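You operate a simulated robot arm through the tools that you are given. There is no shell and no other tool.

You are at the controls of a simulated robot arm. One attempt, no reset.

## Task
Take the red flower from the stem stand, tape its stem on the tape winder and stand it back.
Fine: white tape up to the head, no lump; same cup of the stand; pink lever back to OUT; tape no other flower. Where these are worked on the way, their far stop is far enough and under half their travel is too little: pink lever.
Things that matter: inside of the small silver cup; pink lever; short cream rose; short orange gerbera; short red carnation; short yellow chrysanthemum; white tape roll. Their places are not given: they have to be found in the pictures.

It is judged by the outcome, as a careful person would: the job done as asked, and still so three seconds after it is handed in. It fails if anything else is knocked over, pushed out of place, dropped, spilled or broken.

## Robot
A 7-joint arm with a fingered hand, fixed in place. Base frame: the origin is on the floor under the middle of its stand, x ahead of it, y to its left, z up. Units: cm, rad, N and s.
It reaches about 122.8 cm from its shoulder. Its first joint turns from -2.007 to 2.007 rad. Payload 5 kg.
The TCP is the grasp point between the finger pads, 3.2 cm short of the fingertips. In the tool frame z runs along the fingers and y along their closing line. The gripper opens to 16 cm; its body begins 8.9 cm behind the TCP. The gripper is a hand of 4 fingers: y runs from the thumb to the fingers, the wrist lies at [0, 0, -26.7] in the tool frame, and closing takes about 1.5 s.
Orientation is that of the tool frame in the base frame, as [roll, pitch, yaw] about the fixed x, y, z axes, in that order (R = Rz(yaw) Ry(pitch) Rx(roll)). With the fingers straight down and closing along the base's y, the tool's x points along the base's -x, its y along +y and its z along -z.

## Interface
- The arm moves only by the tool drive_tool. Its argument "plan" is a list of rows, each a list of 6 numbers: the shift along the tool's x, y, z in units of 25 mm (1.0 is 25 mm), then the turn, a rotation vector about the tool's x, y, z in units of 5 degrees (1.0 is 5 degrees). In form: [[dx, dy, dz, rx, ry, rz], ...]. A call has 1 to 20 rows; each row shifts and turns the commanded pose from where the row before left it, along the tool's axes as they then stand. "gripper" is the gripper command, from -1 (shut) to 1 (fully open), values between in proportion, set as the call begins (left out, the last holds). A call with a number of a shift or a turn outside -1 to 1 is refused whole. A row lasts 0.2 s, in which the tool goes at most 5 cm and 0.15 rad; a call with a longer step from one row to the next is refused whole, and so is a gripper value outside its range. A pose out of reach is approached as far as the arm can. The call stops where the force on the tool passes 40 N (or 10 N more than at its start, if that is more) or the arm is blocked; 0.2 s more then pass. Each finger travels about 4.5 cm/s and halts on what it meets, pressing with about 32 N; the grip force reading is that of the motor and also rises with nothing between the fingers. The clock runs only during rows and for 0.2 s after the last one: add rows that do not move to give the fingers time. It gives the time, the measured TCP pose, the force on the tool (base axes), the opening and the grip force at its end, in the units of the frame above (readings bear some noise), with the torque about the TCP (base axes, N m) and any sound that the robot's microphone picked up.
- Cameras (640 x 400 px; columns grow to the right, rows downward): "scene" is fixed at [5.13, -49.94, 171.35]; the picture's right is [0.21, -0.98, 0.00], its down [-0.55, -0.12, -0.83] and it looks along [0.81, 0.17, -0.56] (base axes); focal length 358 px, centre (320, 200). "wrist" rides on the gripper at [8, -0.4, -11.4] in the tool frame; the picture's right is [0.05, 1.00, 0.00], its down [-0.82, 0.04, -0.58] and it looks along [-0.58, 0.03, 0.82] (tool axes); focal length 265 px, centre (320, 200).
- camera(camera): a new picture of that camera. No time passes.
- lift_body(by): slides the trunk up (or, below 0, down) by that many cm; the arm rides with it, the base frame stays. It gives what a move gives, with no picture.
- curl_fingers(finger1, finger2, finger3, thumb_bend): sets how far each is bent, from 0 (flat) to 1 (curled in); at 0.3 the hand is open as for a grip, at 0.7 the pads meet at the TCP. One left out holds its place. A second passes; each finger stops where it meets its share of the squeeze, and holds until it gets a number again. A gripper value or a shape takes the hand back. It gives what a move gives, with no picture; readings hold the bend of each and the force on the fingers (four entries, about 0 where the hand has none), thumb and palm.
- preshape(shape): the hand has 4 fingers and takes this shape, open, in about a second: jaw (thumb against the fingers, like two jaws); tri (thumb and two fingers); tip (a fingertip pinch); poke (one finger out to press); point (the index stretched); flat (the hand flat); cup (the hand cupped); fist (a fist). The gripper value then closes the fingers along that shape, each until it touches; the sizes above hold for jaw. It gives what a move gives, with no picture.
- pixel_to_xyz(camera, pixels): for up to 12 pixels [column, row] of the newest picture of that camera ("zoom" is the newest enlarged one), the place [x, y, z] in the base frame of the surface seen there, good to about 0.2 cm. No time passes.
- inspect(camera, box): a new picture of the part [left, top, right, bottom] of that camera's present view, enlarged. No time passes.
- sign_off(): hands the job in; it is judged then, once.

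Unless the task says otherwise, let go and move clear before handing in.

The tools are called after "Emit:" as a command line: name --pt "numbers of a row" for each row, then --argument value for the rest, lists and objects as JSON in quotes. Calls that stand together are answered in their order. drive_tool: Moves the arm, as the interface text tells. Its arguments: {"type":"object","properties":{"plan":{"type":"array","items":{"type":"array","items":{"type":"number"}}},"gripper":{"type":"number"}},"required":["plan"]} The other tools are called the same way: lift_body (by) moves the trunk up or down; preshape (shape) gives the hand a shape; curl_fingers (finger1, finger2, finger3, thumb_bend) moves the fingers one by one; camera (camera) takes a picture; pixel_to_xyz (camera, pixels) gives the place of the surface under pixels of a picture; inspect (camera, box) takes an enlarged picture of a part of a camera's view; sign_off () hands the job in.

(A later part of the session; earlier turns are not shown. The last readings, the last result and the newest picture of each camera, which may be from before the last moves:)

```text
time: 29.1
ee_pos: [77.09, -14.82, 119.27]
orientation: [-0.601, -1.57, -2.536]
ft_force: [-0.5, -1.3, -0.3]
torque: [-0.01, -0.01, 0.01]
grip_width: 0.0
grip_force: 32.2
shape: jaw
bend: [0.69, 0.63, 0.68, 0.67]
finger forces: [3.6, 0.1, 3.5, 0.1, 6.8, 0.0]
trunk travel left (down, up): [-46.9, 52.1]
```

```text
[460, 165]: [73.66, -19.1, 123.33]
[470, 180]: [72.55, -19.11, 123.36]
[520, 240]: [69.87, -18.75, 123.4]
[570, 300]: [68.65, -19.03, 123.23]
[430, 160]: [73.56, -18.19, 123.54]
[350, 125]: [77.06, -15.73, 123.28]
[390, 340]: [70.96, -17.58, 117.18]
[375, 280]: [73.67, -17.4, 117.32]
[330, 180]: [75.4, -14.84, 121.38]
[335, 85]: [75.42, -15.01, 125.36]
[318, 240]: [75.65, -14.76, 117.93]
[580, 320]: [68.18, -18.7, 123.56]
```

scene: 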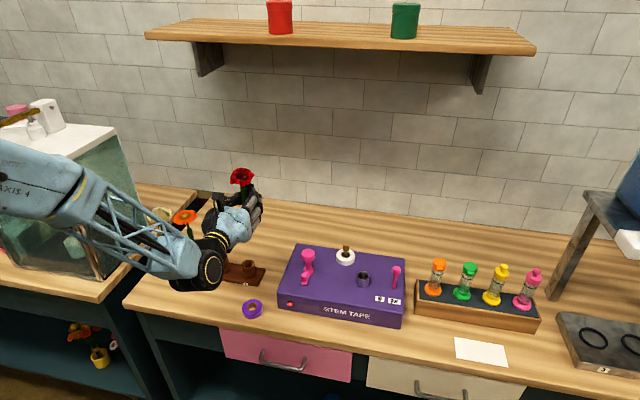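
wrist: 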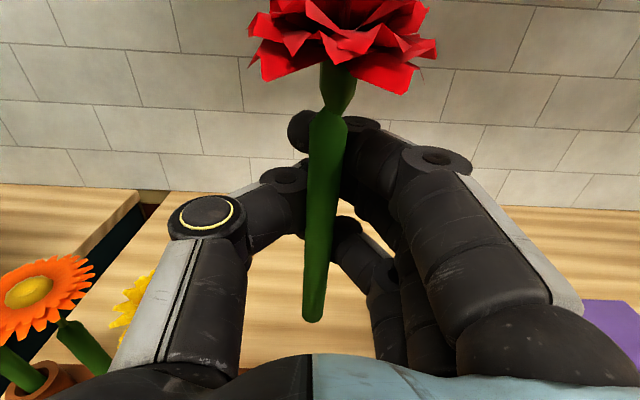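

The closed fingers reach only about 4.6 cm sideways, leaving ~2.8 cm to the lever at the silver cup. I carry the flower across at this height and level the stem at the end.

Emit:
drive_tool --pt "0 0.8 0 0 0 0" --pt "0 0.8 0 0 0 0" --pt "0 0.8 0 0 0 0" --pt "0 0.8 0 0 0 0" --pt "0 0.8 0 0 0 0" --pt "0 0.8 0 0 0 0" --pt "0 0.8 0 0 0 0" --pt "0 0.8 0 0 0 0" --pt "0 0.8 0 0 0 0" --pt "0 0.8 0 0 0 0" --pt "0 0.8 0 0 0 0" --pt "0 0.8 0 0 0 0" --pt "0 0.8 0 0 0 0" --pt "0 0.8 0 0 0 0" --pt "0 0.8 -0.2 0 0 0" --pt "0 0.8 -0.26 0 0 0" --pt "0 0.09 0 0 -0.54 0" --pt "0 0 0 0 0 0"

Emit:
camera --camera "wrist"

Emit:
camera --camera "scene"

```text
time: 32.9
ee_pos: [76.05, -47.03, 119.3]
orientation: [3.139, -1.524, 0.003]
ft_force: [-0.7, 0.2, -0.1]
torque: [0.03, 0.0, -0.04]
grip_width: 0.0
grip_force: 31.6
shape: jaw
bend: [0.69, 0.63, 0.68, 0.67]
finger forces: [3.4, 0.1, 3.3, 0.1, 6.9, 0.0]
trunk travel left (down, up): [-46.9, 52.1]
```

```text
taken
```

wrist: 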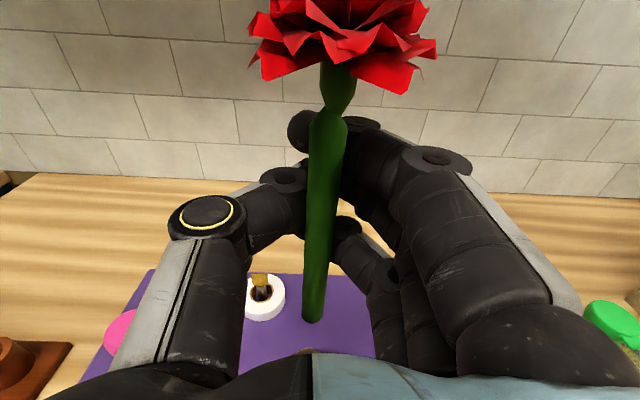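

```text
taken
```

scene: 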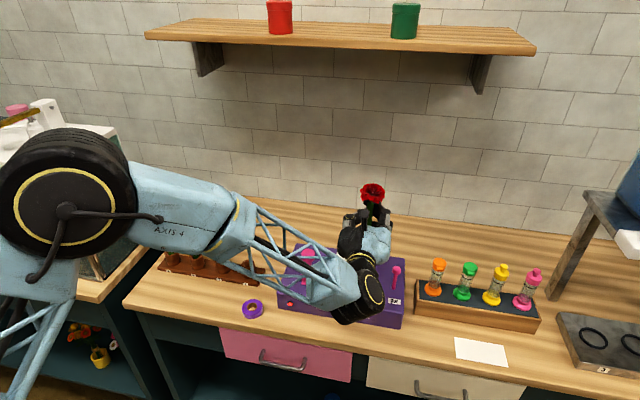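

The flower hangs over the machine; stem end is at (313, 318) in the wrist picture. I measure the stem's line to align it with the silver cup (hidden just below the palm edge).

Emit:
pixel_to_xyz --camera "wrist" --pixels '[[325, 130], [322, 170], [320, 200], [318, 230], [315, 280], [314, 300], [313, 317], [306, 300], [320, 300], [304, 353], [308, 352], [318, 352]]'

Emit:
inspect --camera "wrist" --box '[260, 230, 380, 360]'

Emit:
inspect --camera "scene" --box '[310, 170, 430, 330]'

```text
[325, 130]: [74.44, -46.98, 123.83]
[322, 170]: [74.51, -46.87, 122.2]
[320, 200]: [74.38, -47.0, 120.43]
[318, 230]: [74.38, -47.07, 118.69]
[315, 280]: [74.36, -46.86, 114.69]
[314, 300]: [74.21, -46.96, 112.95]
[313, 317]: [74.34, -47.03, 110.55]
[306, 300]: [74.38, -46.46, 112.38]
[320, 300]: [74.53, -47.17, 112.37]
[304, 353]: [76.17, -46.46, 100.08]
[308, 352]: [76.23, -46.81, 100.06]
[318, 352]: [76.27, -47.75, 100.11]
```

```text
3.08 times, centred on (320, 295) of wrist
```

zoom: 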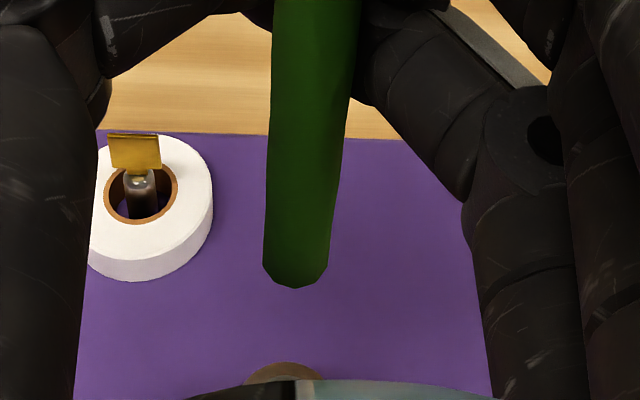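

```text
2.50 times, centred on (370, 250) of scene
```

zoom: 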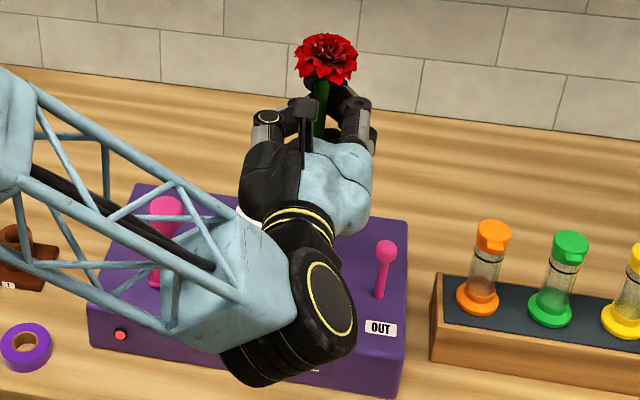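

The stem is upright with its axis at about (75.15, -46.95); the cup's back rim shows at (313, 350). I'll refine the cup's centre from visible rim pixels.

Emit:
inspect --camera "wrist" --box '[290, 335, 340, 360]'

Emit:
pixel_to_xyz --camera "wrist" --pixels '[[313, 347], [313, 348], [313, 349], [313, 350], [313, 351], [300, 352], [324, 352], [302, 352], [322, 352]]'

Emit:
pixel_to_xyz --camera "wrist" --pixels '[[307, 310], [321, 310], [304, 290], [324, 290], [306, 270], [327, 270], [303, 300], [323, 300]]'

```text
12.80 times, centred on (315, 348) of wrist
```

zoom: 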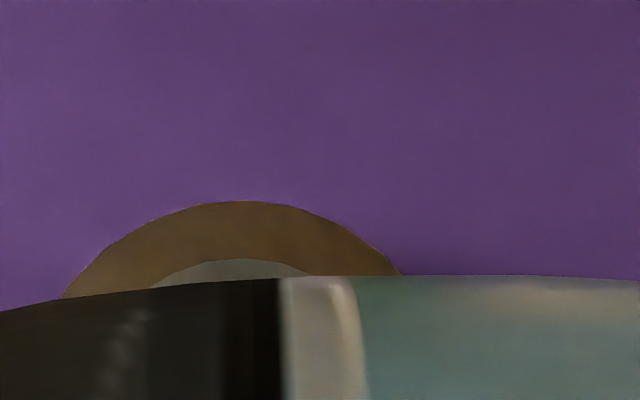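

```text
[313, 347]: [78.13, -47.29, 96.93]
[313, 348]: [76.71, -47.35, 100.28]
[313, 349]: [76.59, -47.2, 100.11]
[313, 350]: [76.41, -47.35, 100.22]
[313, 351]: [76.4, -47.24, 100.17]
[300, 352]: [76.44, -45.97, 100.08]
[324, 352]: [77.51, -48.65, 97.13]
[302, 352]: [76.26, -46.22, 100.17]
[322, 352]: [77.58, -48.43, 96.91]
```

```text
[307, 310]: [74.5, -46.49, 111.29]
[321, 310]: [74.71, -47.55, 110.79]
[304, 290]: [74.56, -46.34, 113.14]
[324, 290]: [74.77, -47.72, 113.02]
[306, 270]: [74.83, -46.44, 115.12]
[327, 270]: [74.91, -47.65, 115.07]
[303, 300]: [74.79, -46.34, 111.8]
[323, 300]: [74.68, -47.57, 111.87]
```

The stem axis and the cup centre agree within about 0.1 cm. I lower the trunk 9 cm, so the stem end comes just above the rim.

Emit:
lift_body --by -9

Emit:
inspect --camera "wrist" --box '[240, 230, 380, 360]'

Emit:
inspect --camera "scene" --box '[290, 170, 430, 330]'

```text
time: 34.1
ee_pos: [75.93, -47.11, 110.27]
orientation: [3.137, -1.524, 0.004]
ft_force: [-0.4, -0.1, -0.8]
torque: [-0.01, 0.04, -0.01]
grip_width: 0.0
grip_force: 32.1
shape: jaw
bend: [0.69, 0.63, 0.68, 0.67]
finger forces: [3.4, 0.0, 3.3, 0.1, 6.8, 0.0]
trunk travel left (down, up): [-37.9, 61.1]
```

```text
3.08 times, centred on (310, 295) of wrist
```

zoom: 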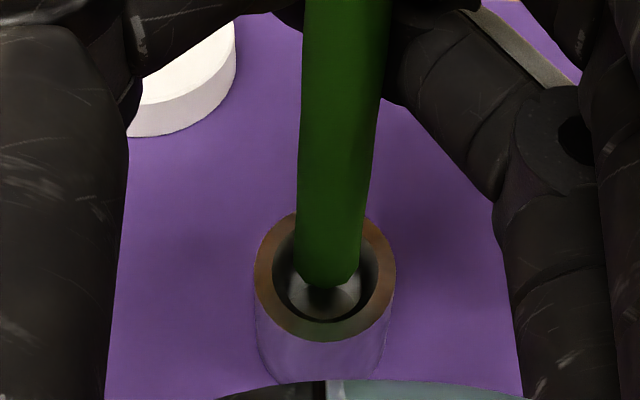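

```text
2.50 times, centred on (360, 250) of scene
```

zoom: 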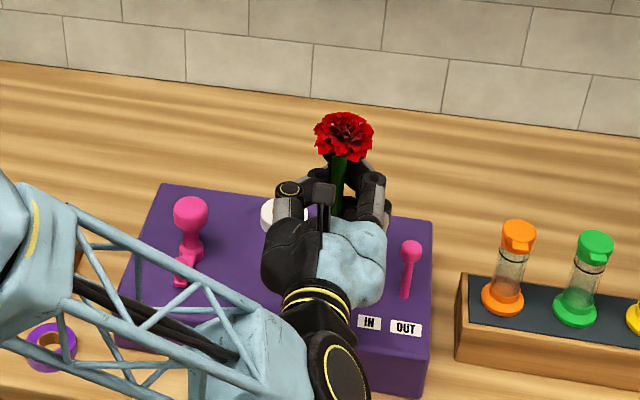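

The stem end at zoom (327, 275) hangs right over the cup's mouth. I measure the rim and inner floor to set the depth.

Emit:
pixel_to_xyz --camera "zoom" --pixels '[[265, 275], [388, 270], [325, 333], [285, 228], [325, 305], [310, 305], [345, 300], [327, 270], [305, 240], [355, 240], [340, 312], [285, 300]]'

Emit:
camera --camera "wrist"

Emit:
inspect --camera "wrist" --box '[310, 290, 350, 340]'

```text
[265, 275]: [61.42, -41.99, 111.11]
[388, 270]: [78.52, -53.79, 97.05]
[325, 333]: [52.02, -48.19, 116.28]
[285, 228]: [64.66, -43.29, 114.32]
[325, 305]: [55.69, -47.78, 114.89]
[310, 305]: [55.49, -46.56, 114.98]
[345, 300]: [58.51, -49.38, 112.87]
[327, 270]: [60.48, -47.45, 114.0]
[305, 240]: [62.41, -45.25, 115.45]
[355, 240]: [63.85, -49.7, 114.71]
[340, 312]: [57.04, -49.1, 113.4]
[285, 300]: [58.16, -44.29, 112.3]
```

```text
taken
```

wrist: 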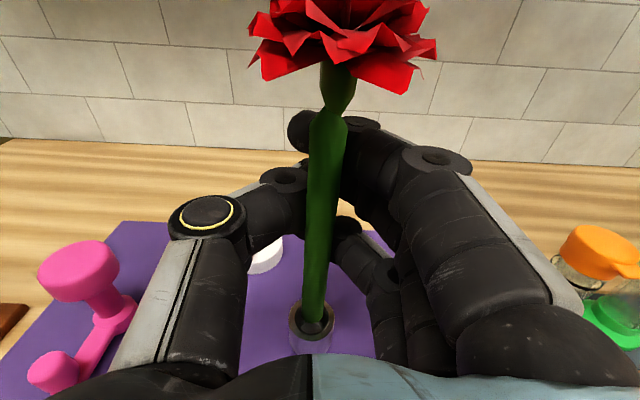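

```text
8.00 times, centred on (330, 315) of wrist
```

zoom: 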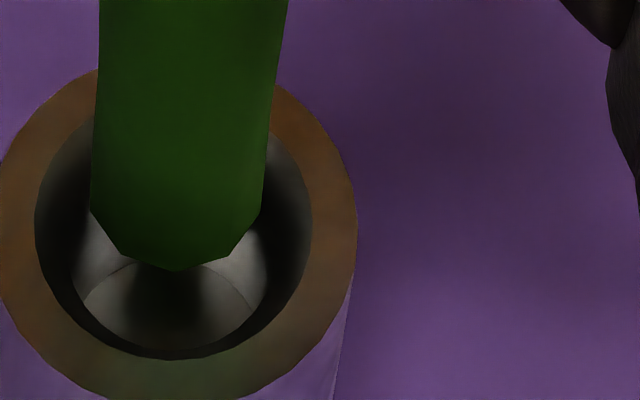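

That query used the other zoom; now the newest enlargement is the wrist one, so I measure rim and floor there.

Emit:
pixel_to_xyz --camera "zoom" --pixels '[[15, 220], [335, 220], [175, 375], [290, 110], [70, 110], [175, 300], [130, 310], [220, 310], [170, 250], [110, 210], [245, 210], [175, 330]]'

```text
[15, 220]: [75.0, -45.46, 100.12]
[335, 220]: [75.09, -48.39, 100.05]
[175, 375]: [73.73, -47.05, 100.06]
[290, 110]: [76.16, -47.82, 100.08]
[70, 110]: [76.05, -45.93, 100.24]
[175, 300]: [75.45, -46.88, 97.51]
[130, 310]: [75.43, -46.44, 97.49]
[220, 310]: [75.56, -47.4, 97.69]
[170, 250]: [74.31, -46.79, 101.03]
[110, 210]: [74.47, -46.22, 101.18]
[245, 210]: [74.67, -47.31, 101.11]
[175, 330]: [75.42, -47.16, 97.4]
```

The cup centre is (75.05, -46.93), rim z 100.1 and floor z≈97.5; the stem end at z≈101.0 sits well inside the opening. I lower 3 cm in small steps.

Emit:
drive_tool --pt "-0.2 0.04 0.0094 0 0 0" --pt "-0.2 0 0.0094 0 0 0" --pt "-0.2 0 0.0094 0 0 0" --pt "-0.2 0 0.0094 0 0 0" --pt "-0.2 0 0.0094 0 0 0" --pt "-0.2 0 0.0094 0 0 0" --pt "0 0 0 0 0 0"

Emit:
camera --camera "wrist"

Emit:
inspect --camera "wrist" --box '[260, 240, 380, 360]'

```text
time: 35.8
ee_pos: [75.98, -47.12, 107.29]
orientation: [-3.138, -1.523, -0.005]
ft_force: [-0.3, 0.4, -0.6]
torque: [-0.02, 0.0, 0.03]
grip_width: 0.0
grip_force: 32.2
shape: jaw
bend: [0.69, 0.63, 0.68, 0.67]
finger forces: [3.4, 0.0, 3.3, 0.0, 6.8, 0.0]
trunk travel left (down, up): [-37.9, 61.1]
```

```text
taken
```

wrist: 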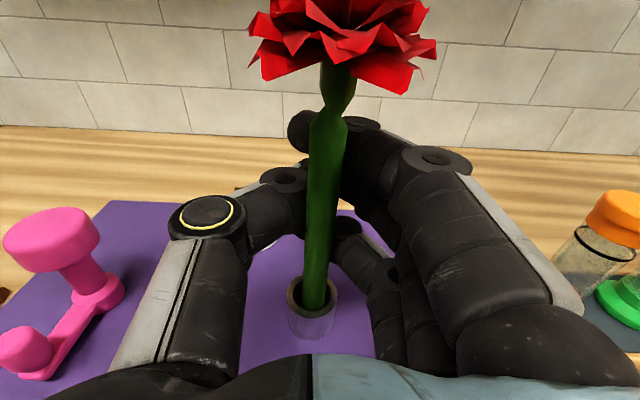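

```text
3.33 times, centred on (320, 300) of wrist
```

zoom: 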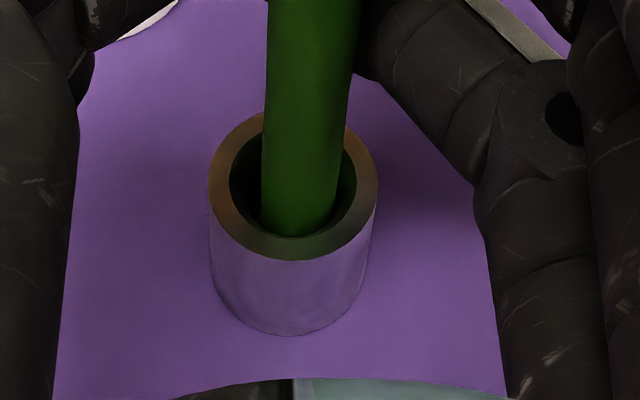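

The stem is inside the cup. I lower the last few millimetres gently and watch the force.

Emit:
drive_tool --pt "-0.06 0 0.003 0 0 0" --pt "-0.06 0 0.003 0 0 0" --pt "-0.06 0 0.003 0 0 0" --pt "0 0 0 0 0 0"

```text
time: 36.8
ee_pos: [75.98, -47.16, 106.9]
orientation: [3.116, -1.525, 0.026]
ft_force: [0.5, -0.6, 8.1]
torque: [0.02, 0.09, 0.0]
grip_width: 0.03
grip_force: 31.7
shape: jaw
bend: [0.69, 0.63, 0.68, 0.67]
finger forces: [2.8, 0.0, 3.4, 0.0, 6.4, 0.0]
trunk travel left (down, up): [-37.9, 61.1]
```

Contact with the cup floor shows as 8 N upward. I ease up a hair and open the fingers moderately so they stay clear of the lever.

Emit:
drive_tool --pt "0.03 0 0 0 0 0" --pt "0 0 0 0 0 0" --pt "0 0 0 0 0 0" --pt "0 0 0 0 0 0" --pt "0 0 0 0 0 0" --gripper -0.5

Emit:
camera --camera "wrist"

Emit:
inspect --camera "scene" --box '[290, 170, 430, 330]'

```text
time: 38.0
ee_pos: [75.91, -47.28, 106.92]
orientation: [3.138, -1.524, 0.004]
ft_force: [-0.1, 0.4, 0.6]
torque: [-0.02, 0.03, 0.01]
grip_width: 3.95
grip_force: 0.0
shape: jaw
bend: [0.73, 0.73, 0.73, 0.7]
finger forces: [0.1, 0.0, 0.0, 0.0, 0.0, 0.0]
trunk travel left (down, up): [-37.9, 61.1]
```

```text
taken
```

wrist: 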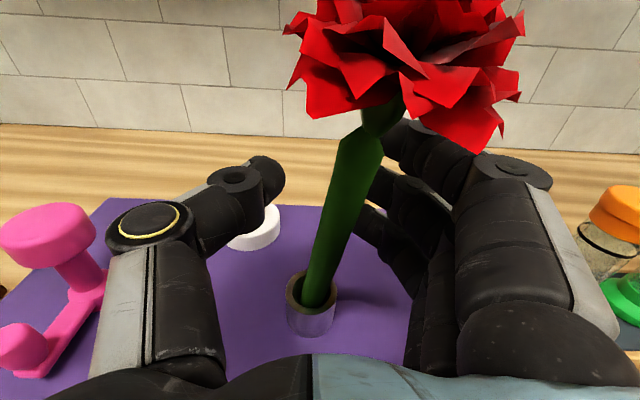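

```text
2.50 times, centred on (360, 250) of scene
```

zoom: 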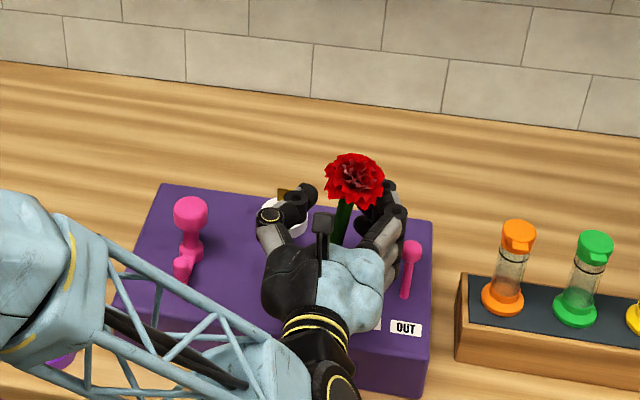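

After release the flower leans toward the fingers in the cup. I measure the lean and what it rests on.

Emit:
pixel_to_xyz --camera "wrist" --pixels '[[318, 290], [325, 265], [335, 235], [345, 200], [355, 165], [380, 115], [400, 60], [290, 300], [333, 300], [312, 318], [375, 215], [385, 180]]'

Emit:
inspect --camera "wrist" --box '[260, 100, 460, 340]'

```text
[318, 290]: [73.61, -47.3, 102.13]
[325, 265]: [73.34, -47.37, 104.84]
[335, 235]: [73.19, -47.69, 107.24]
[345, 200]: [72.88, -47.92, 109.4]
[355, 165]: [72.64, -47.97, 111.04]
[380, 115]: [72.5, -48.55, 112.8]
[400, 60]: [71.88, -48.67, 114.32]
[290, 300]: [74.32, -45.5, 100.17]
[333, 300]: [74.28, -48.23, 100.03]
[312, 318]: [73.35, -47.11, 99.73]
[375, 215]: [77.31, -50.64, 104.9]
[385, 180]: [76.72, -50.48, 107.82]
```

```text
1.67 times, centred on (360, 220) of wrist
```

zoom: 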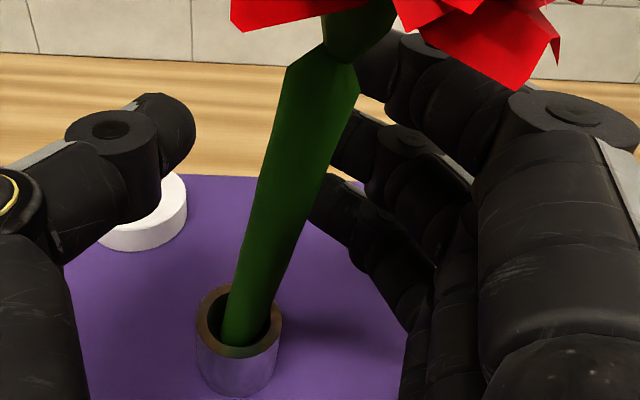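

The stem leans about 7° against the cup's rim and touches nothing of the hand (finger forces are all 0). I check the fingertip gap before drawing back.

Emit:
pixel_to_xyz --camera "wrist" --pixels '[[358, 213], [362, 185], [385, 145], [283, 175], [275, 190], [260, 205], [555, 190], [545, 170], [345, 225], [328, 225]]'

```text
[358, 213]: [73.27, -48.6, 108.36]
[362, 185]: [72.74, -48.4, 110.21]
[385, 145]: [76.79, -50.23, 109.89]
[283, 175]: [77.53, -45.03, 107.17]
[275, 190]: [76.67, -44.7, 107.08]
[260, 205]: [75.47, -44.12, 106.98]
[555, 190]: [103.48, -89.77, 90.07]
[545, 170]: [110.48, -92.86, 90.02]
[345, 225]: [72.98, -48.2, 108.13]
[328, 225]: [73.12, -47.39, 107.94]
```

There is over 1 cm on each side of the stem. I lower 0.5 cm to stay under the petals and draw straight back.

Emit:
drive_tool --pt "-0.2 0.1 0 0 0 0" --pt "-0.0235 0 -0.4 0 0 0" --pt "-0.0235 0 -0.5 0 0 0" --pt "-0.0235 0 -0.5 0 0 0" --pt "-0.0235 0 -0.5 0 0 0" --pt "-0.0235 0 -0.5 0 0 0" --pt "-0.0235 0 -0.5 0 0 0" --pt "-0.0235 0 -0.5 0 0 0" --pt "-0.0235 0 -0.5 0 0 0" --pt "-0.0235 0 -0.5 0 0 0" --pt "-0.0235 0 -0.5 0 0 0" --pt "-0.0235 0 -0.5 0 0 0" --pt "0 0 0 0 0 0"

Emit:
camera --camera "wrist"

Emit:
camera --camera "scene"

```text
time: 40.8
ee_pos: [62.4, -47.41, 106.4]
orientation: [3.139, -1.524, 0.003]
ft_force: [-0.2, 0.3, 0.6]
torque: [0.04, 0.03, -0.04]
grip_width: 3.93
grip_force: 0.0
shape: jaw
bend: [0.73, 0.73, 0.73, 0.7]
finger forces: [0.0, 0.0, 0.1, 0.0, 0.0, 0.0]
trunk travel left (down, up): [-37.9, 61.1]
```

```text
taken
```

wrist: 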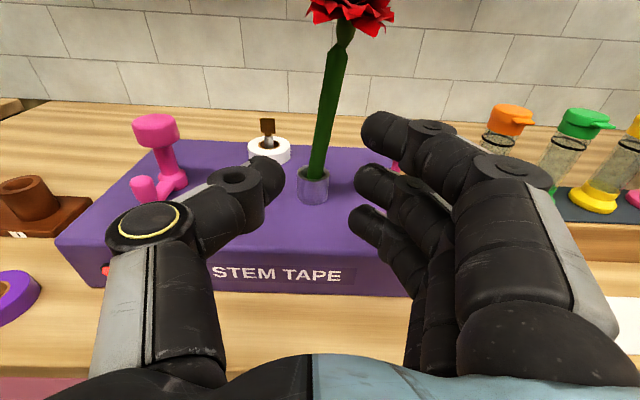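

```text
taken
```

scene: 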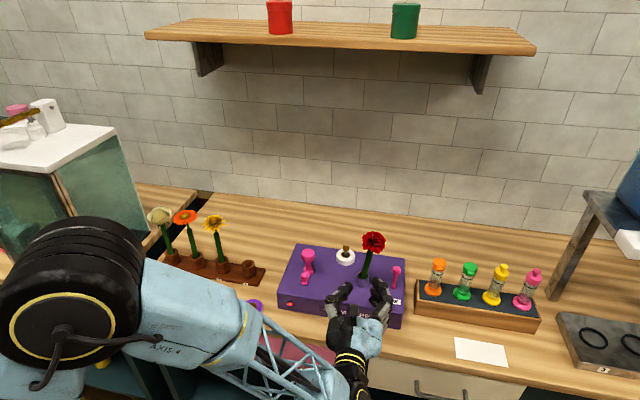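

The flower stands leaning in the cup at (366, 262) and nothing else moved. Next I study the lever and its surroundings; I'll measure the rack and bottles beside it.

Emit:
inspect --camera "scene" --box '[340, 220, 460, 330]'

Emit:
pixel_to_xyz --camera "scene" --pixels '[[415, 283], [416, 298], [437, 263], [427, 262], [447, 266], [432, 292], [434, 280], [418, 305], [396, 268], [394, 285], [372, 240], [366, 265]]'

```text
3.64 times, centred on (400, 275) of scene
```

zoom: 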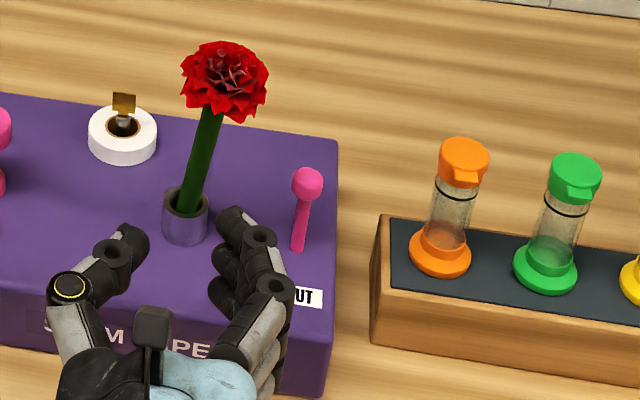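

```text
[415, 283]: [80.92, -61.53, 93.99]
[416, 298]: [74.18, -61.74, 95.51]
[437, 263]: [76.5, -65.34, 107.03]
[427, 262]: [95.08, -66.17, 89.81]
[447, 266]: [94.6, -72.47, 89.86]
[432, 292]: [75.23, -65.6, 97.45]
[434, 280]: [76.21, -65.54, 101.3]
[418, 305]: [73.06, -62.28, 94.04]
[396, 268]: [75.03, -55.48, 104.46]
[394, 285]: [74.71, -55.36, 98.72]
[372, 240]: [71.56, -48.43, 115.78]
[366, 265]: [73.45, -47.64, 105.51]
```

The lever stands at (75.1, -55.5) level with OUT, free of the rack (y≤-61.5) and the flower. I'll draw back a little and try the "tip" shape to see if it gives a slimmer pinch for the lever.

Emit:
drive_tool --pt "0 0.5 -0.4 0 0 0" --pt "0 0.5 -0.4 0 0 0" --pt "0 0.5 -0.4 0 0 0" --pt "0 0.5 -0.4 0 0 0" --pt "0 0 0 0 0 0"

Emit:
preshape --shape "tip"

Emit:
camera --camera "wrist"

Emit:
camera --camera "scene"

```text
time: 42.0
ee_pos: [58.39, -52.45, 106.61]
orientation: [-3.137, -1.524, -0.001]
ft_force: [-0.2, 0.3, -0.2]
torque: [-0.04, 0.02, 0.01]
grip_width: 3.94
grip_force: 0.2
shape: jaw
bend: [0.73, 0.73, 0.73, 0.7]
finger forces: [0.1, 0.1, 0.0, 0.1, 0.0, 0.1]
trunk travel left (down, up): [-37.9, 61.1]
```

```text
time: 42.9
ee_pos: [58.42, -52.53, 106.56]
orientation: [3.14, -1.523, 0.004]
ft_force: [-0.7, 0.2, 0.4]
torque: [-0.03, -0.01, -0.02]
grip_width: 15.97
grip_force: 0.1
shape: tip
bend: [0.01, 0.3, 0.01, 0.3]
finger forces: [0.0, 0.0, 0.0, 0.0, 0.0, 0.1]
trunk travel left (down, up): [-37.9, 61.1]
```

```text
taken
```

wrist: 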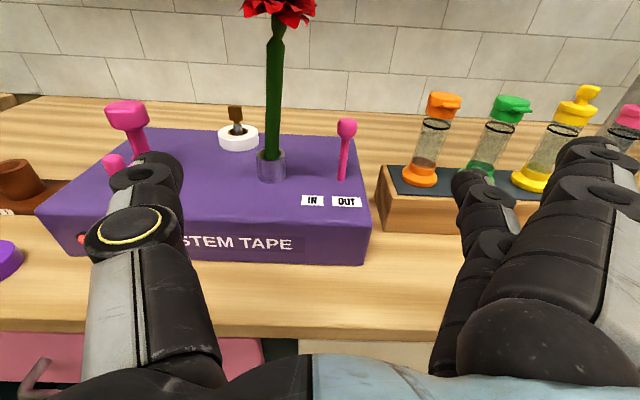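

```text
taken
```

scene: 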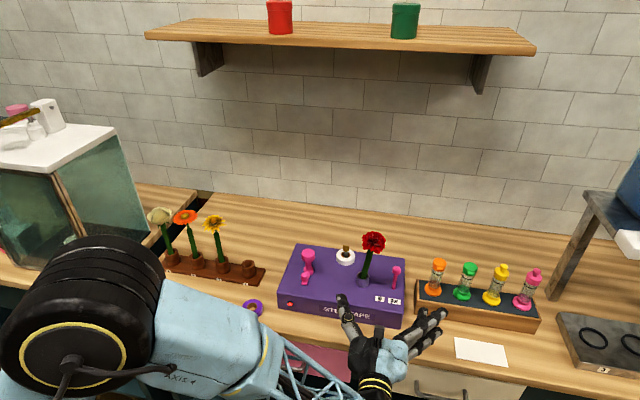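

In "tip" the two outer fingers stretch out, which is no good near the bottles. Let me look at the lever closely from here, and try the "poke" shape.

Emit:
inspect --camera "wrist" --box '[230, 90, 390, 220]'

Emit:
preshape --shape "poke"

Emit:
camera --camera "wrist"

Emit:
inspect --camera "scene" --box '[300, 230, 480, 400]'

```text
3.08 times, centred on (310, 155) of wrist
```

zoom: 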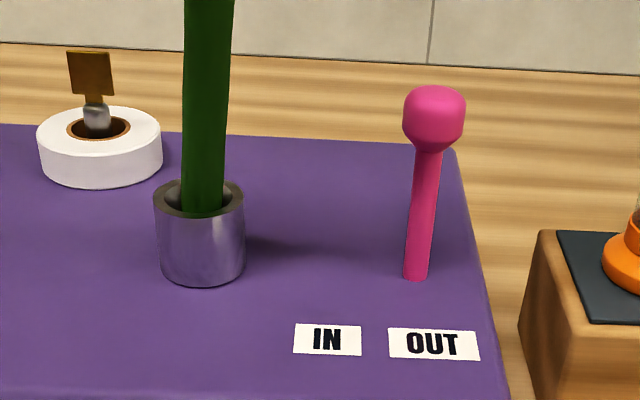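

```text
time: 43.8
ee_pos: [58.4, -52.4, 106.51]
orientation: [3.14, -1.523, 0.002]
ft_force: [0.5, 0.6, 0.2]
torque: [0.01, -0.03, 0.01]
grip_width: 0.0
grip_force: 0.2
shape: poke
bend: [1.0, 1.0, 1.0, 0.47]
finger forces: [0.0, 0.0, 0.0, 0.0, 0.0, 0.0]
trunk travel left (down, up): [-37.9, 61.1]
```

```text
taken
```

wrist: 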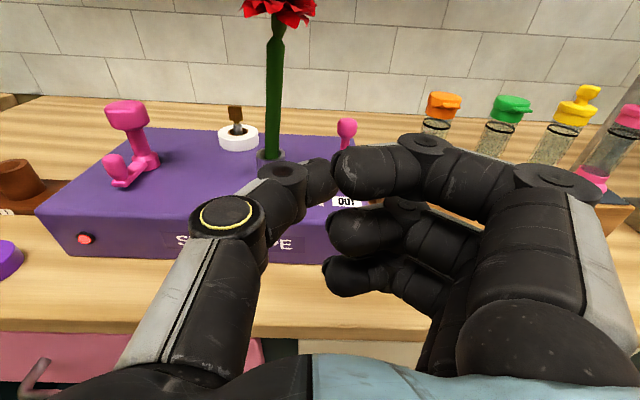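

```text
2.35 times, centred on (390, 315) of scene
```

zoom: 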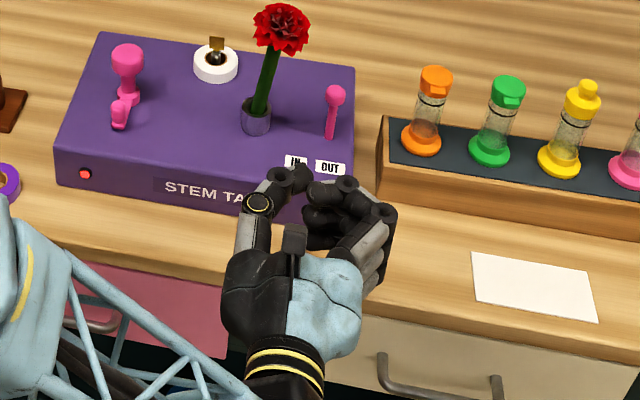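

"Poke" curls the fingers and pushes out the thumb, which doesn't help; a jaw straddle from the front fits best: thumb on the cup side, fingers on the rack side of the stick. I return to jaw, narrow it to 4 cm, level the hand and move in front of the lever.

Emit:
preshape --shape "jaw"

Emit:
drive_tool --pt "0 0.4 0 0 0.54 0" --pt "0 0.4 0 0 0 0" --pt "0 0.42 0 0 0 0" --pt "0 0 0 0 0 0" --pt "0 0 0 0 0 0" --pt "-0.43 0 0.5 0 0 0" --pt "-0.43 0 0.5 0 0 0" --pt "-0.43 0 0.5 0 0 0" --pt "-0.43 0 0.5 0 0 0" --pt "0 0 0 0 0 0" --gripper -0.5

Emit:
camera --camera "wrist"

Emit:
inspect --camera "scene" --box '[300, 220, 480, 380]'

```text
time: 44.6
ee_pos: [58.42, -52.4, 106.6]
orientation: [3.14, -1.523, 0.001]
ft_force: [0.4, 0.6, -0.2]
torque: [-0.01, 0.0, 0.0]
grip_width: 16.03
grip_force: 0.0
shape: jaw
bend: [0.3, 0.3, 0.3, 0.3]
finger forces: [0.0, 0.0, 0.0, 0.1, 0.1, 0.1]
trunk travel left (down, up): [-37.9, 61.1]
```

```text
time: 46.9
ee_pos: [63.4, -55.42, 102.18]
orientation: [-0.273, -1.571, -2.868]
ft_force: [-0.2, -0.8, 0.3]
torque: [0.0, -0.02, 0.03]
grip_width: 4.06
grip_force: 0.1
shape: jaw
bend: [0.73, 0.73, 0.73, 0.7]
finger forces: [0.1, 0.0, 0.0, 0.1, 0.0, 0.1]
trunk travel left (down, up): [-37.9, 61.1]
```

```text
taken
```

wrist: 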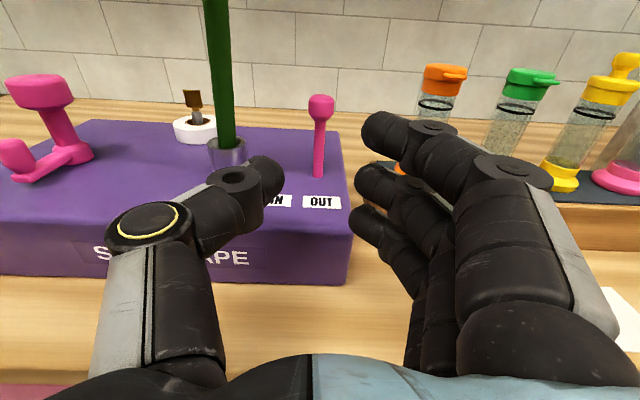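

```text
2.50 times, centred on (390, 300) of scene
```

zoom: 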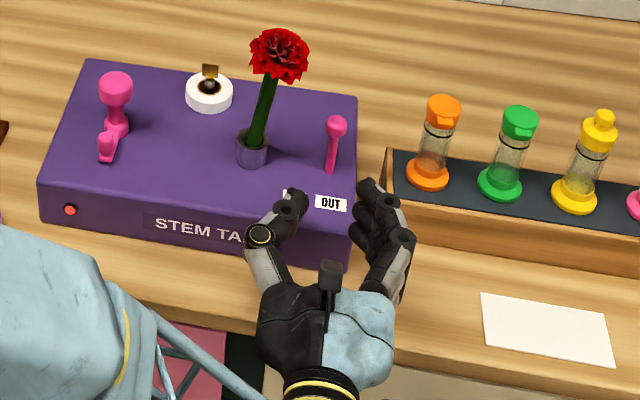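

The lever sits between thumb and fingers in the wrist view (knob (321, 105), base (319, 175)). I measure it along with the lower finger's height.

Emit:
pixel_to_xyz --camera "wrist" --pixels '[[321, 105], [310, 103], [332, 104], [320, 130], [320, 150], [319, 170], [315, 150], [324, 150], [320, 118], [360, 218], [415, 330], [228, 120]]'

Emit:
inspect --camera "wrist" --box '[260, 80, 380, 220]'

```text
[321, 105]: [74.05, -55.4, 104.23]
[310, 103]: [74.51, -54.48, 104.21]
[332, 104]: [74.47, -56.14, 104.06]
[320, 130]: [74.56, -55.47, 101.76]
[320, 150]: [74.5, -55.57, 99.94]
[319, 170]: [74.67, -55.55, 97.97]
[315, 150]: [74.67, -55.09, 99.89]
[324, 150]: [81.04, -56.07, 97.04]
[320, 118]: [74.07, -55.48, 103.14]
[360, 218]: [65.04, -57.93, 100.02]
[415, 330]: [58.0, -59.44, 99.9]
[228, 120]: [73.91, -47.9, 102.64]
```

```text
2.86 times, centred on (320, 150) of wrist
```

zoom: 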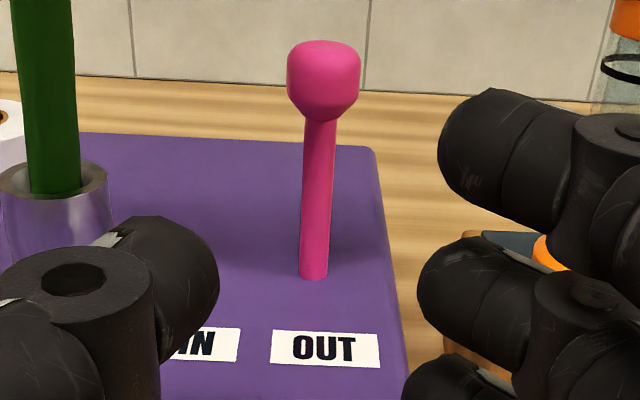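

The lever's axis is about (75.05, -55.45), centred between the fingers, and the lowest finger clears the machine top by ~0.9 cm. I advance 10 cm.

Emit:
drive_tool --pt "0 0 0.4 0 0 0" --pt "0 0 0.4 0 0 0" --pt "0 0 0.4 0 0 0" --pt "0 0 0.4 0 0 0" --pt "0 0 0.4 0 0 0" --pt "0 0 0.4 0 0 0" --pt "0 0 0.4 0 0 0" --pt "0 0 0.4 0 0 0" --pt "0 0 0.4 0 0 0" --pt "0 0 0.4 0 0 0" --pt "0 0 0 0 0 0"

Emit:
camera --camera "wrist"

Emit:
inspect --camera "scene" --box '[320, 210, 460, 330]'

```text
time: 49.2
ee_pos: [73.49, -55.38, 102.19]
orientation: [0.325, -1.57, 2.819]
ft_force: [0.5, 0.0, -0.2]
torque: [0.03, -0.02, -0.02]
grip_width: 4.06
grip_force: 0.1
shape: jaw
bend: [0.73, 0.73, 0.73, 0.7]
finger forces: [0.0, 0.0, 0.1, 0.1, 0.1, 0.0]
trunk travel left (down, up): [-37.9, 61.1]
```

```text
taken
```

wrist: 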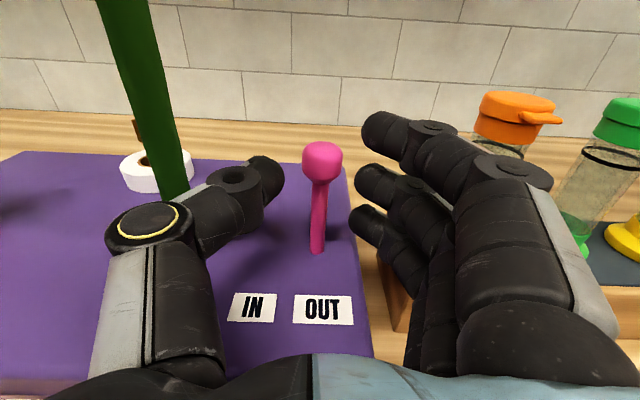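

```text
3.33 times, centred on (390, 270) of scene
```

zoom: 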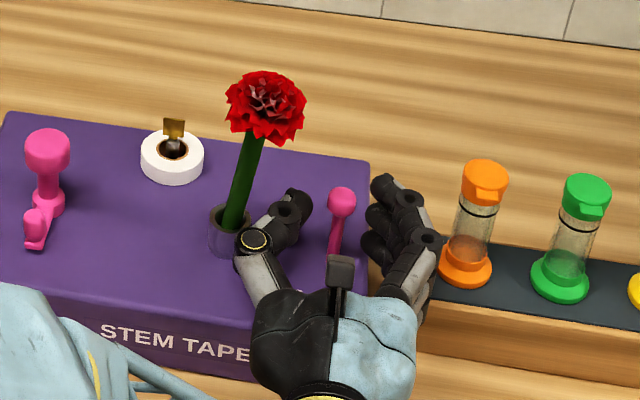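

The lever stands between thumb and fingers with the thumb above the cup's rim. I close on it gently in place.

Emit:
drive_tool --pt "0 0 0 0 0 0" --pt "0 0 0 0 0 0" --pt "0 0 0 0 0 0" --pt "0 0 0 0 0 0" --pt "0 0 0 0 0 0" --gripper -1

Emit:
camera --camera "wrist"

Emit:
inspect --camera "scene" --box '[320, 210, 460, 330]'

```text
time: 50.5
ee_pos: [73.56, -55.41, 102.18]
orientation: [2.035, -1.569, 1.109]
ft_force: [5.7, 0.0, -0.4]
torque: [-0.31, -0.01, -0.02]
grip_width: 0.25
grip_force: 32.2
shape: jaw
bend: [0.7, 0.7, 0.7, 0.7]
finger forces: [7.8, 9.1, 9.9, 0.1, 26.5, 0.1]
trunk travel left (down, up): [-37.9, 61.1]
```

```text
taken
```

wrist: 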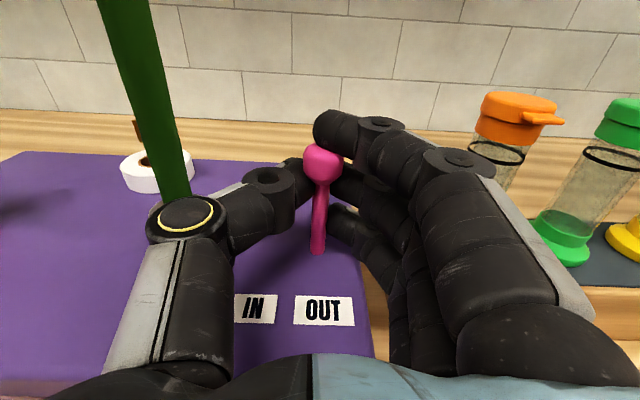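

```text
3.33 times, centred on (390, 270) of scene
```

zoom: 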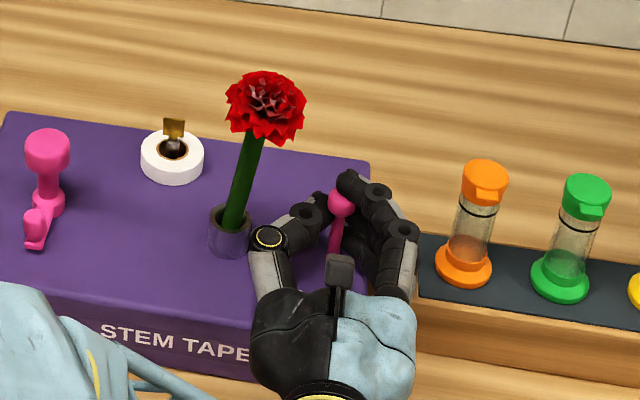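

The stick is pinched (thumb 26.5 N against three fingers) and still at OUT. I move 1 cm toward IN first, to learn whether the lever slides or tilts.

Emit:
drive_tool --pt "0 -0.1 0 0 0 0" --pt "0 -0.1 0 0 0 0" --pt "0 -0.1 0 0 0 0" --pt "0 -0.1 0 0 0 0"

Emit:
camera --camera "wrist"

Emit:
inspect --camera "scene" --box '[320, 210, 460, 330]'

```text
time: 51.5
ee_pos: [73.51, -54.63, 102.25]
orientation: [0.114, -1.57, 3.029]
ft_force: [16.2, -14.3, 4.3]
torque: [-0.7, 0.01, -0.31]
grip_width: 0.16
grip_force: 32.1
shape: jaw
bend: [0.7, 0.7, 0.68, 0.7]
finger forces: [14.7, 12.3, 13.5, 0.0, 28.8, 0.0]
trunk travel left (down, up): [-37.9, 61.1]
```

```text
taken
```

wrist: 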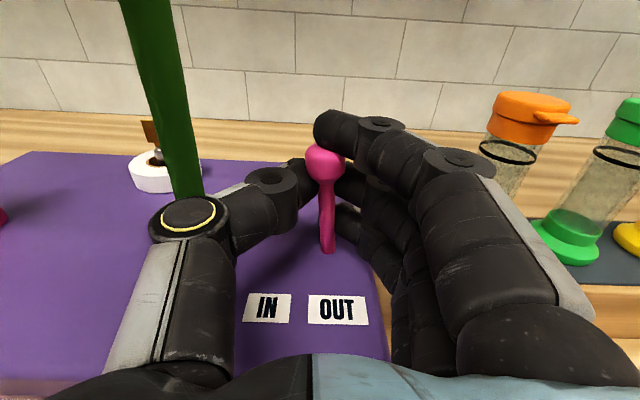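

```text
3.33 times, centred on (390, 270) of scene
```

zoom: 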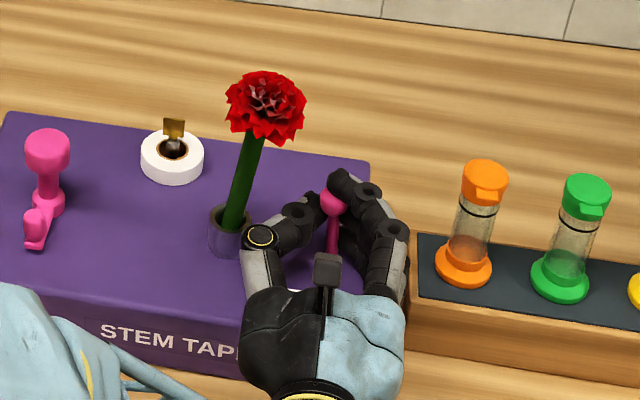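

The lever tilts about its base (its foot stayed at y -55.5 while the knob moved), so a tight pinch fights it (14–16 N). I loosen to a 2.8 cm straddle and raise 1.2 cm so I can push it freely either way.

Emit:
drive_tool --pt "0 0 0 0 0 0" --pt "0 0 0 0 0 0" --pt "0 0 0 0 0 0" --pt "0.24 0 0 0 0 0" --pt "0.24 0 0 0 0 0" --pt "0 0 0 0 0 0" --gripper -0.65

Emit:
camera --camera "wrist"

Emit:
inspect --camera "scene" --box '[320, 210, 460, 330]'

```text
time: 52.9
ee_pos: [73.42, -54.49, 103.42]
orientation: [0.271, -1.569, 2.871]
ft_force: [0.2, -0.2, -0.3]
torque: [0.0, 0.0, -0.03]
grip_width: 2.8
grip_force: 0.0
shape: jaw
bend: [0.73, 0.72, 0.73, 0.7]
finger forces: [0.0, 0.8, 0.0, 0.0, 0.1, 0.0]
trunk travel left (down, up): [-37.9, 61.1]
```

```text
taken
```

wrist: 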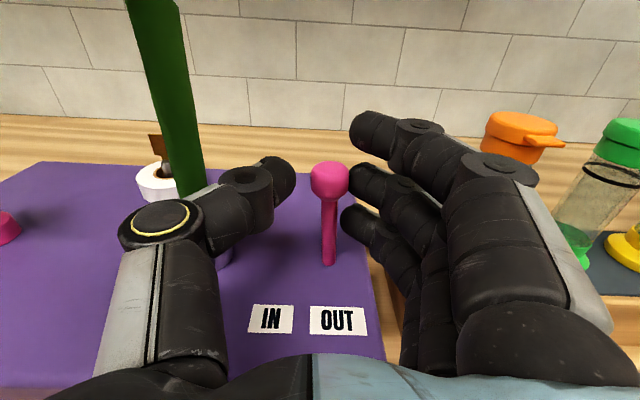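

```text
3.33 times, centred on (390, 270) of scene
```

zoom: 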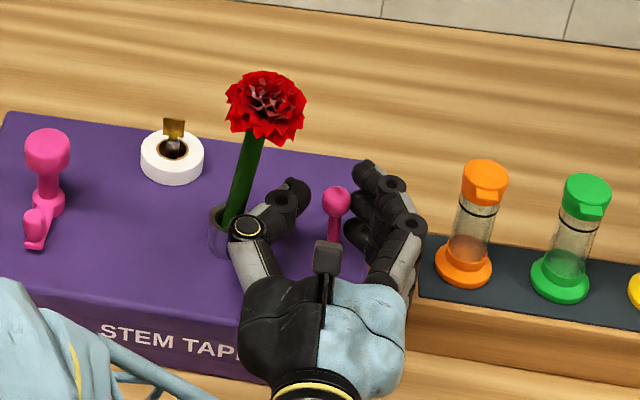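

The lever is straddled, finger 2 just touching the knob with 0.8 N. I measure knob, foot, thumb edge and stem before pushing on.

Emit:
pixel_to_xyz --camera "wrist" --pixels '[[330, 180], [316, 178], [343, 178], [329, 225], [328, 258], [270, 175], [250, 175], [200, 215], [180, 215], [175, 130], [192, 170], [345, 215]]'

```text
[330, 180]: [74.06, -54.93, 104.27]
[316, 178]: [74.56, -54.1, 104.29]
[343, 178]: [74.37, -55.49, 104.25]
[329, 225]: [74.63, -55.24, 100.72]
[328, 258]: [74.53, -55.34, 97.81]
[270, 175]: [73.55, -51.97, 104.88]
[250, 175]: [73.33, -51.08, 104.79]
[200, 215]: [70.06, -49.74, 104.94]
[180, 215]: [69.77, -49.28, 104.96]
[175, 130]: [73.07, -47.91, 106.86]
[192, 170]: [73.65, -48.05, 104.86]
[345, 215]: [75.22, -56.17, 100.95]
```

The knob is at y≈-54.8 (about 5° of tilt). I push 1.6 cm further toward IN and look.

Emit:
drive_tool --pt "0 -0.16 0 0 0 0" --pt "0 -0.16 0 0 0 0" --pt "0 -0.16 0 0 0 0" --pt "0 -0.16 0 0 0 0"

Emit:
camera --camera "wrist"

Emit:
inspect --camera "scene" --box '[320, 210, 460, 330]'

```text
time: 53.9
ee_pos: [73.61, -52.84, 103.51]
orientation: [-1.694, -1.57, -1.447]
ft_force: [0.1, 0.2, -0.2]
torque: [-0.03, -0.02, -0.01]
grip_width: 2.81
grip_force: 0.1
shape: jaw
bend: [0.73, 0.73, 0.73, 0.7]
finger forces: [0.1, 0.1, 0.1, 0.1, 0.3, 0.1]
trunk travel left (down, up): [-37.9, 61.1]
```

```text
taken
```

wrist: 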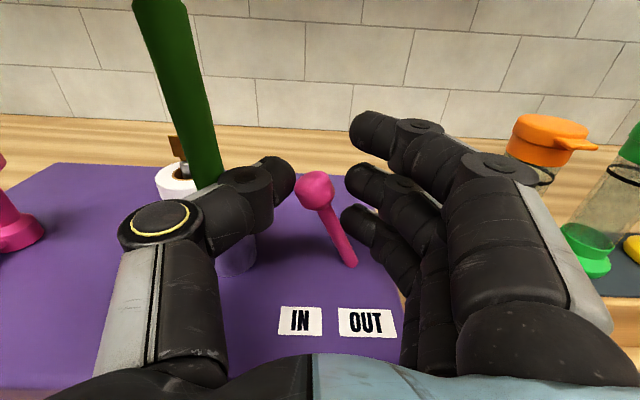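

```text
3.33 times, centred on (390, 270) of scene
```

zoom: 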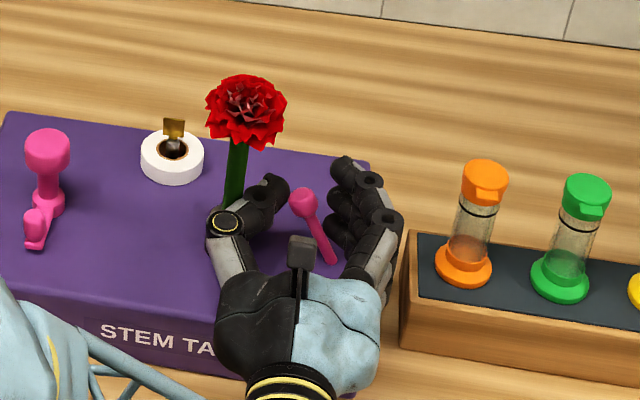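

The lever snapped past its middle toward IN, knob at (315, 188), now resting lightly on the thumb, and the flower shifted. I follow +y to let it reach the IN stop.

Emit:
drive_tool --pt "0 -0.2 0 0 0 0" --pt "0 -0.2 0 0 0 0"

Emit:
camera --camera "wrist"

Emit:
inspect --camera "scene" --box '[320, 210, 460, 330]'

```text
time: 54.5
ee_pos: [73.3, -51.98, 103.35]
orientation: [-2.385, -1.57, -0.755]
ft_force: [0.1, -2.2, 0.0]
torque: [-0.09, -0.05, -0.08]
grip_width: 2.85
grip_force: 0.1
shape: jaw
bend: [0.73, 0.73, 0.72, 0.7]
finger forces: [0.0, 0.0, 1.7, 0.1, 0.2, 0.1]
trunk travel left (down, up): [-37.9, 61.1]
```

```text
taken
```

wrist: 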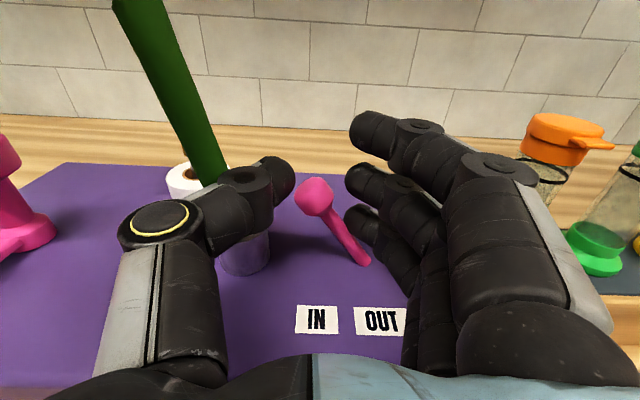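

```text
3.33 times, centred on (390, 270) of scene
```

zoom: 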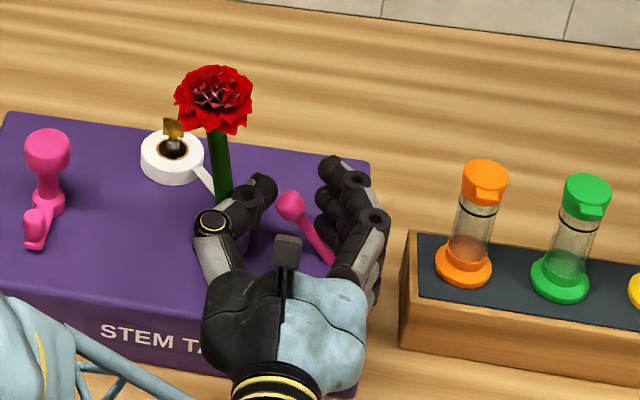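

Tape now runs from the roll to the stem (white strip at zoom (205, 180)), so the winding has begun with the lever at IN. I step time and watch how far the tape climbs.

Emit:
drive_tool --pt "0 0.06 0 0 0 0" --pt "0 0 0 0 0 0"

Emit:
camera --camera "wrist"

Emit:
inspect --camera "scene" --box '[320, 210, 460, 330]'

```text
time: 55.0
ee_pos: [73.35, -52.04, 103.42]
orientation: [0.334, -1.569, 2.81]
ft_force: [0.2, -1.5, 0.3]
torque: [-0.03, -0.03, -0.03]
grip_width: 2.85
grip_force: 0.0
shape: jaw
bend: [0.73, 0.73, 0.72, 0.7]
finger forces: [0.0, 0.0, 1.0, 0.0, 0.0, 0.0]
trunk travel left (down, up): [-37.9, 61.1]
```

```text
taken
```

wrist: 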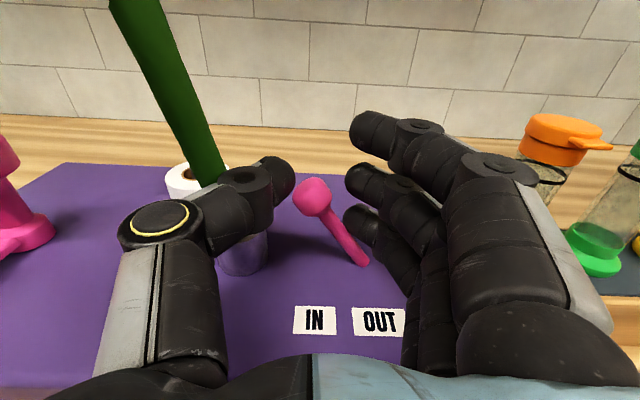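

```text
3.33 times, centred on (390, 270) of scene
```

zoom: 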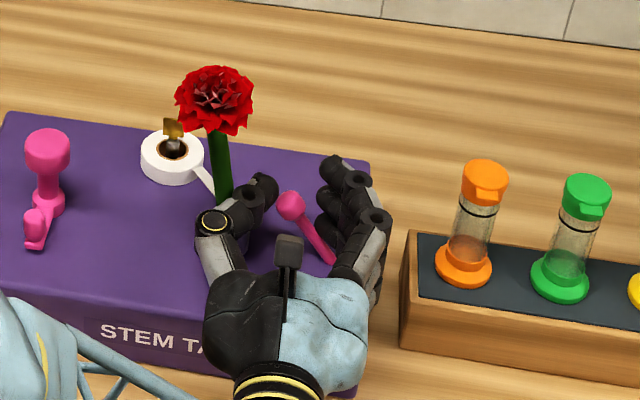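

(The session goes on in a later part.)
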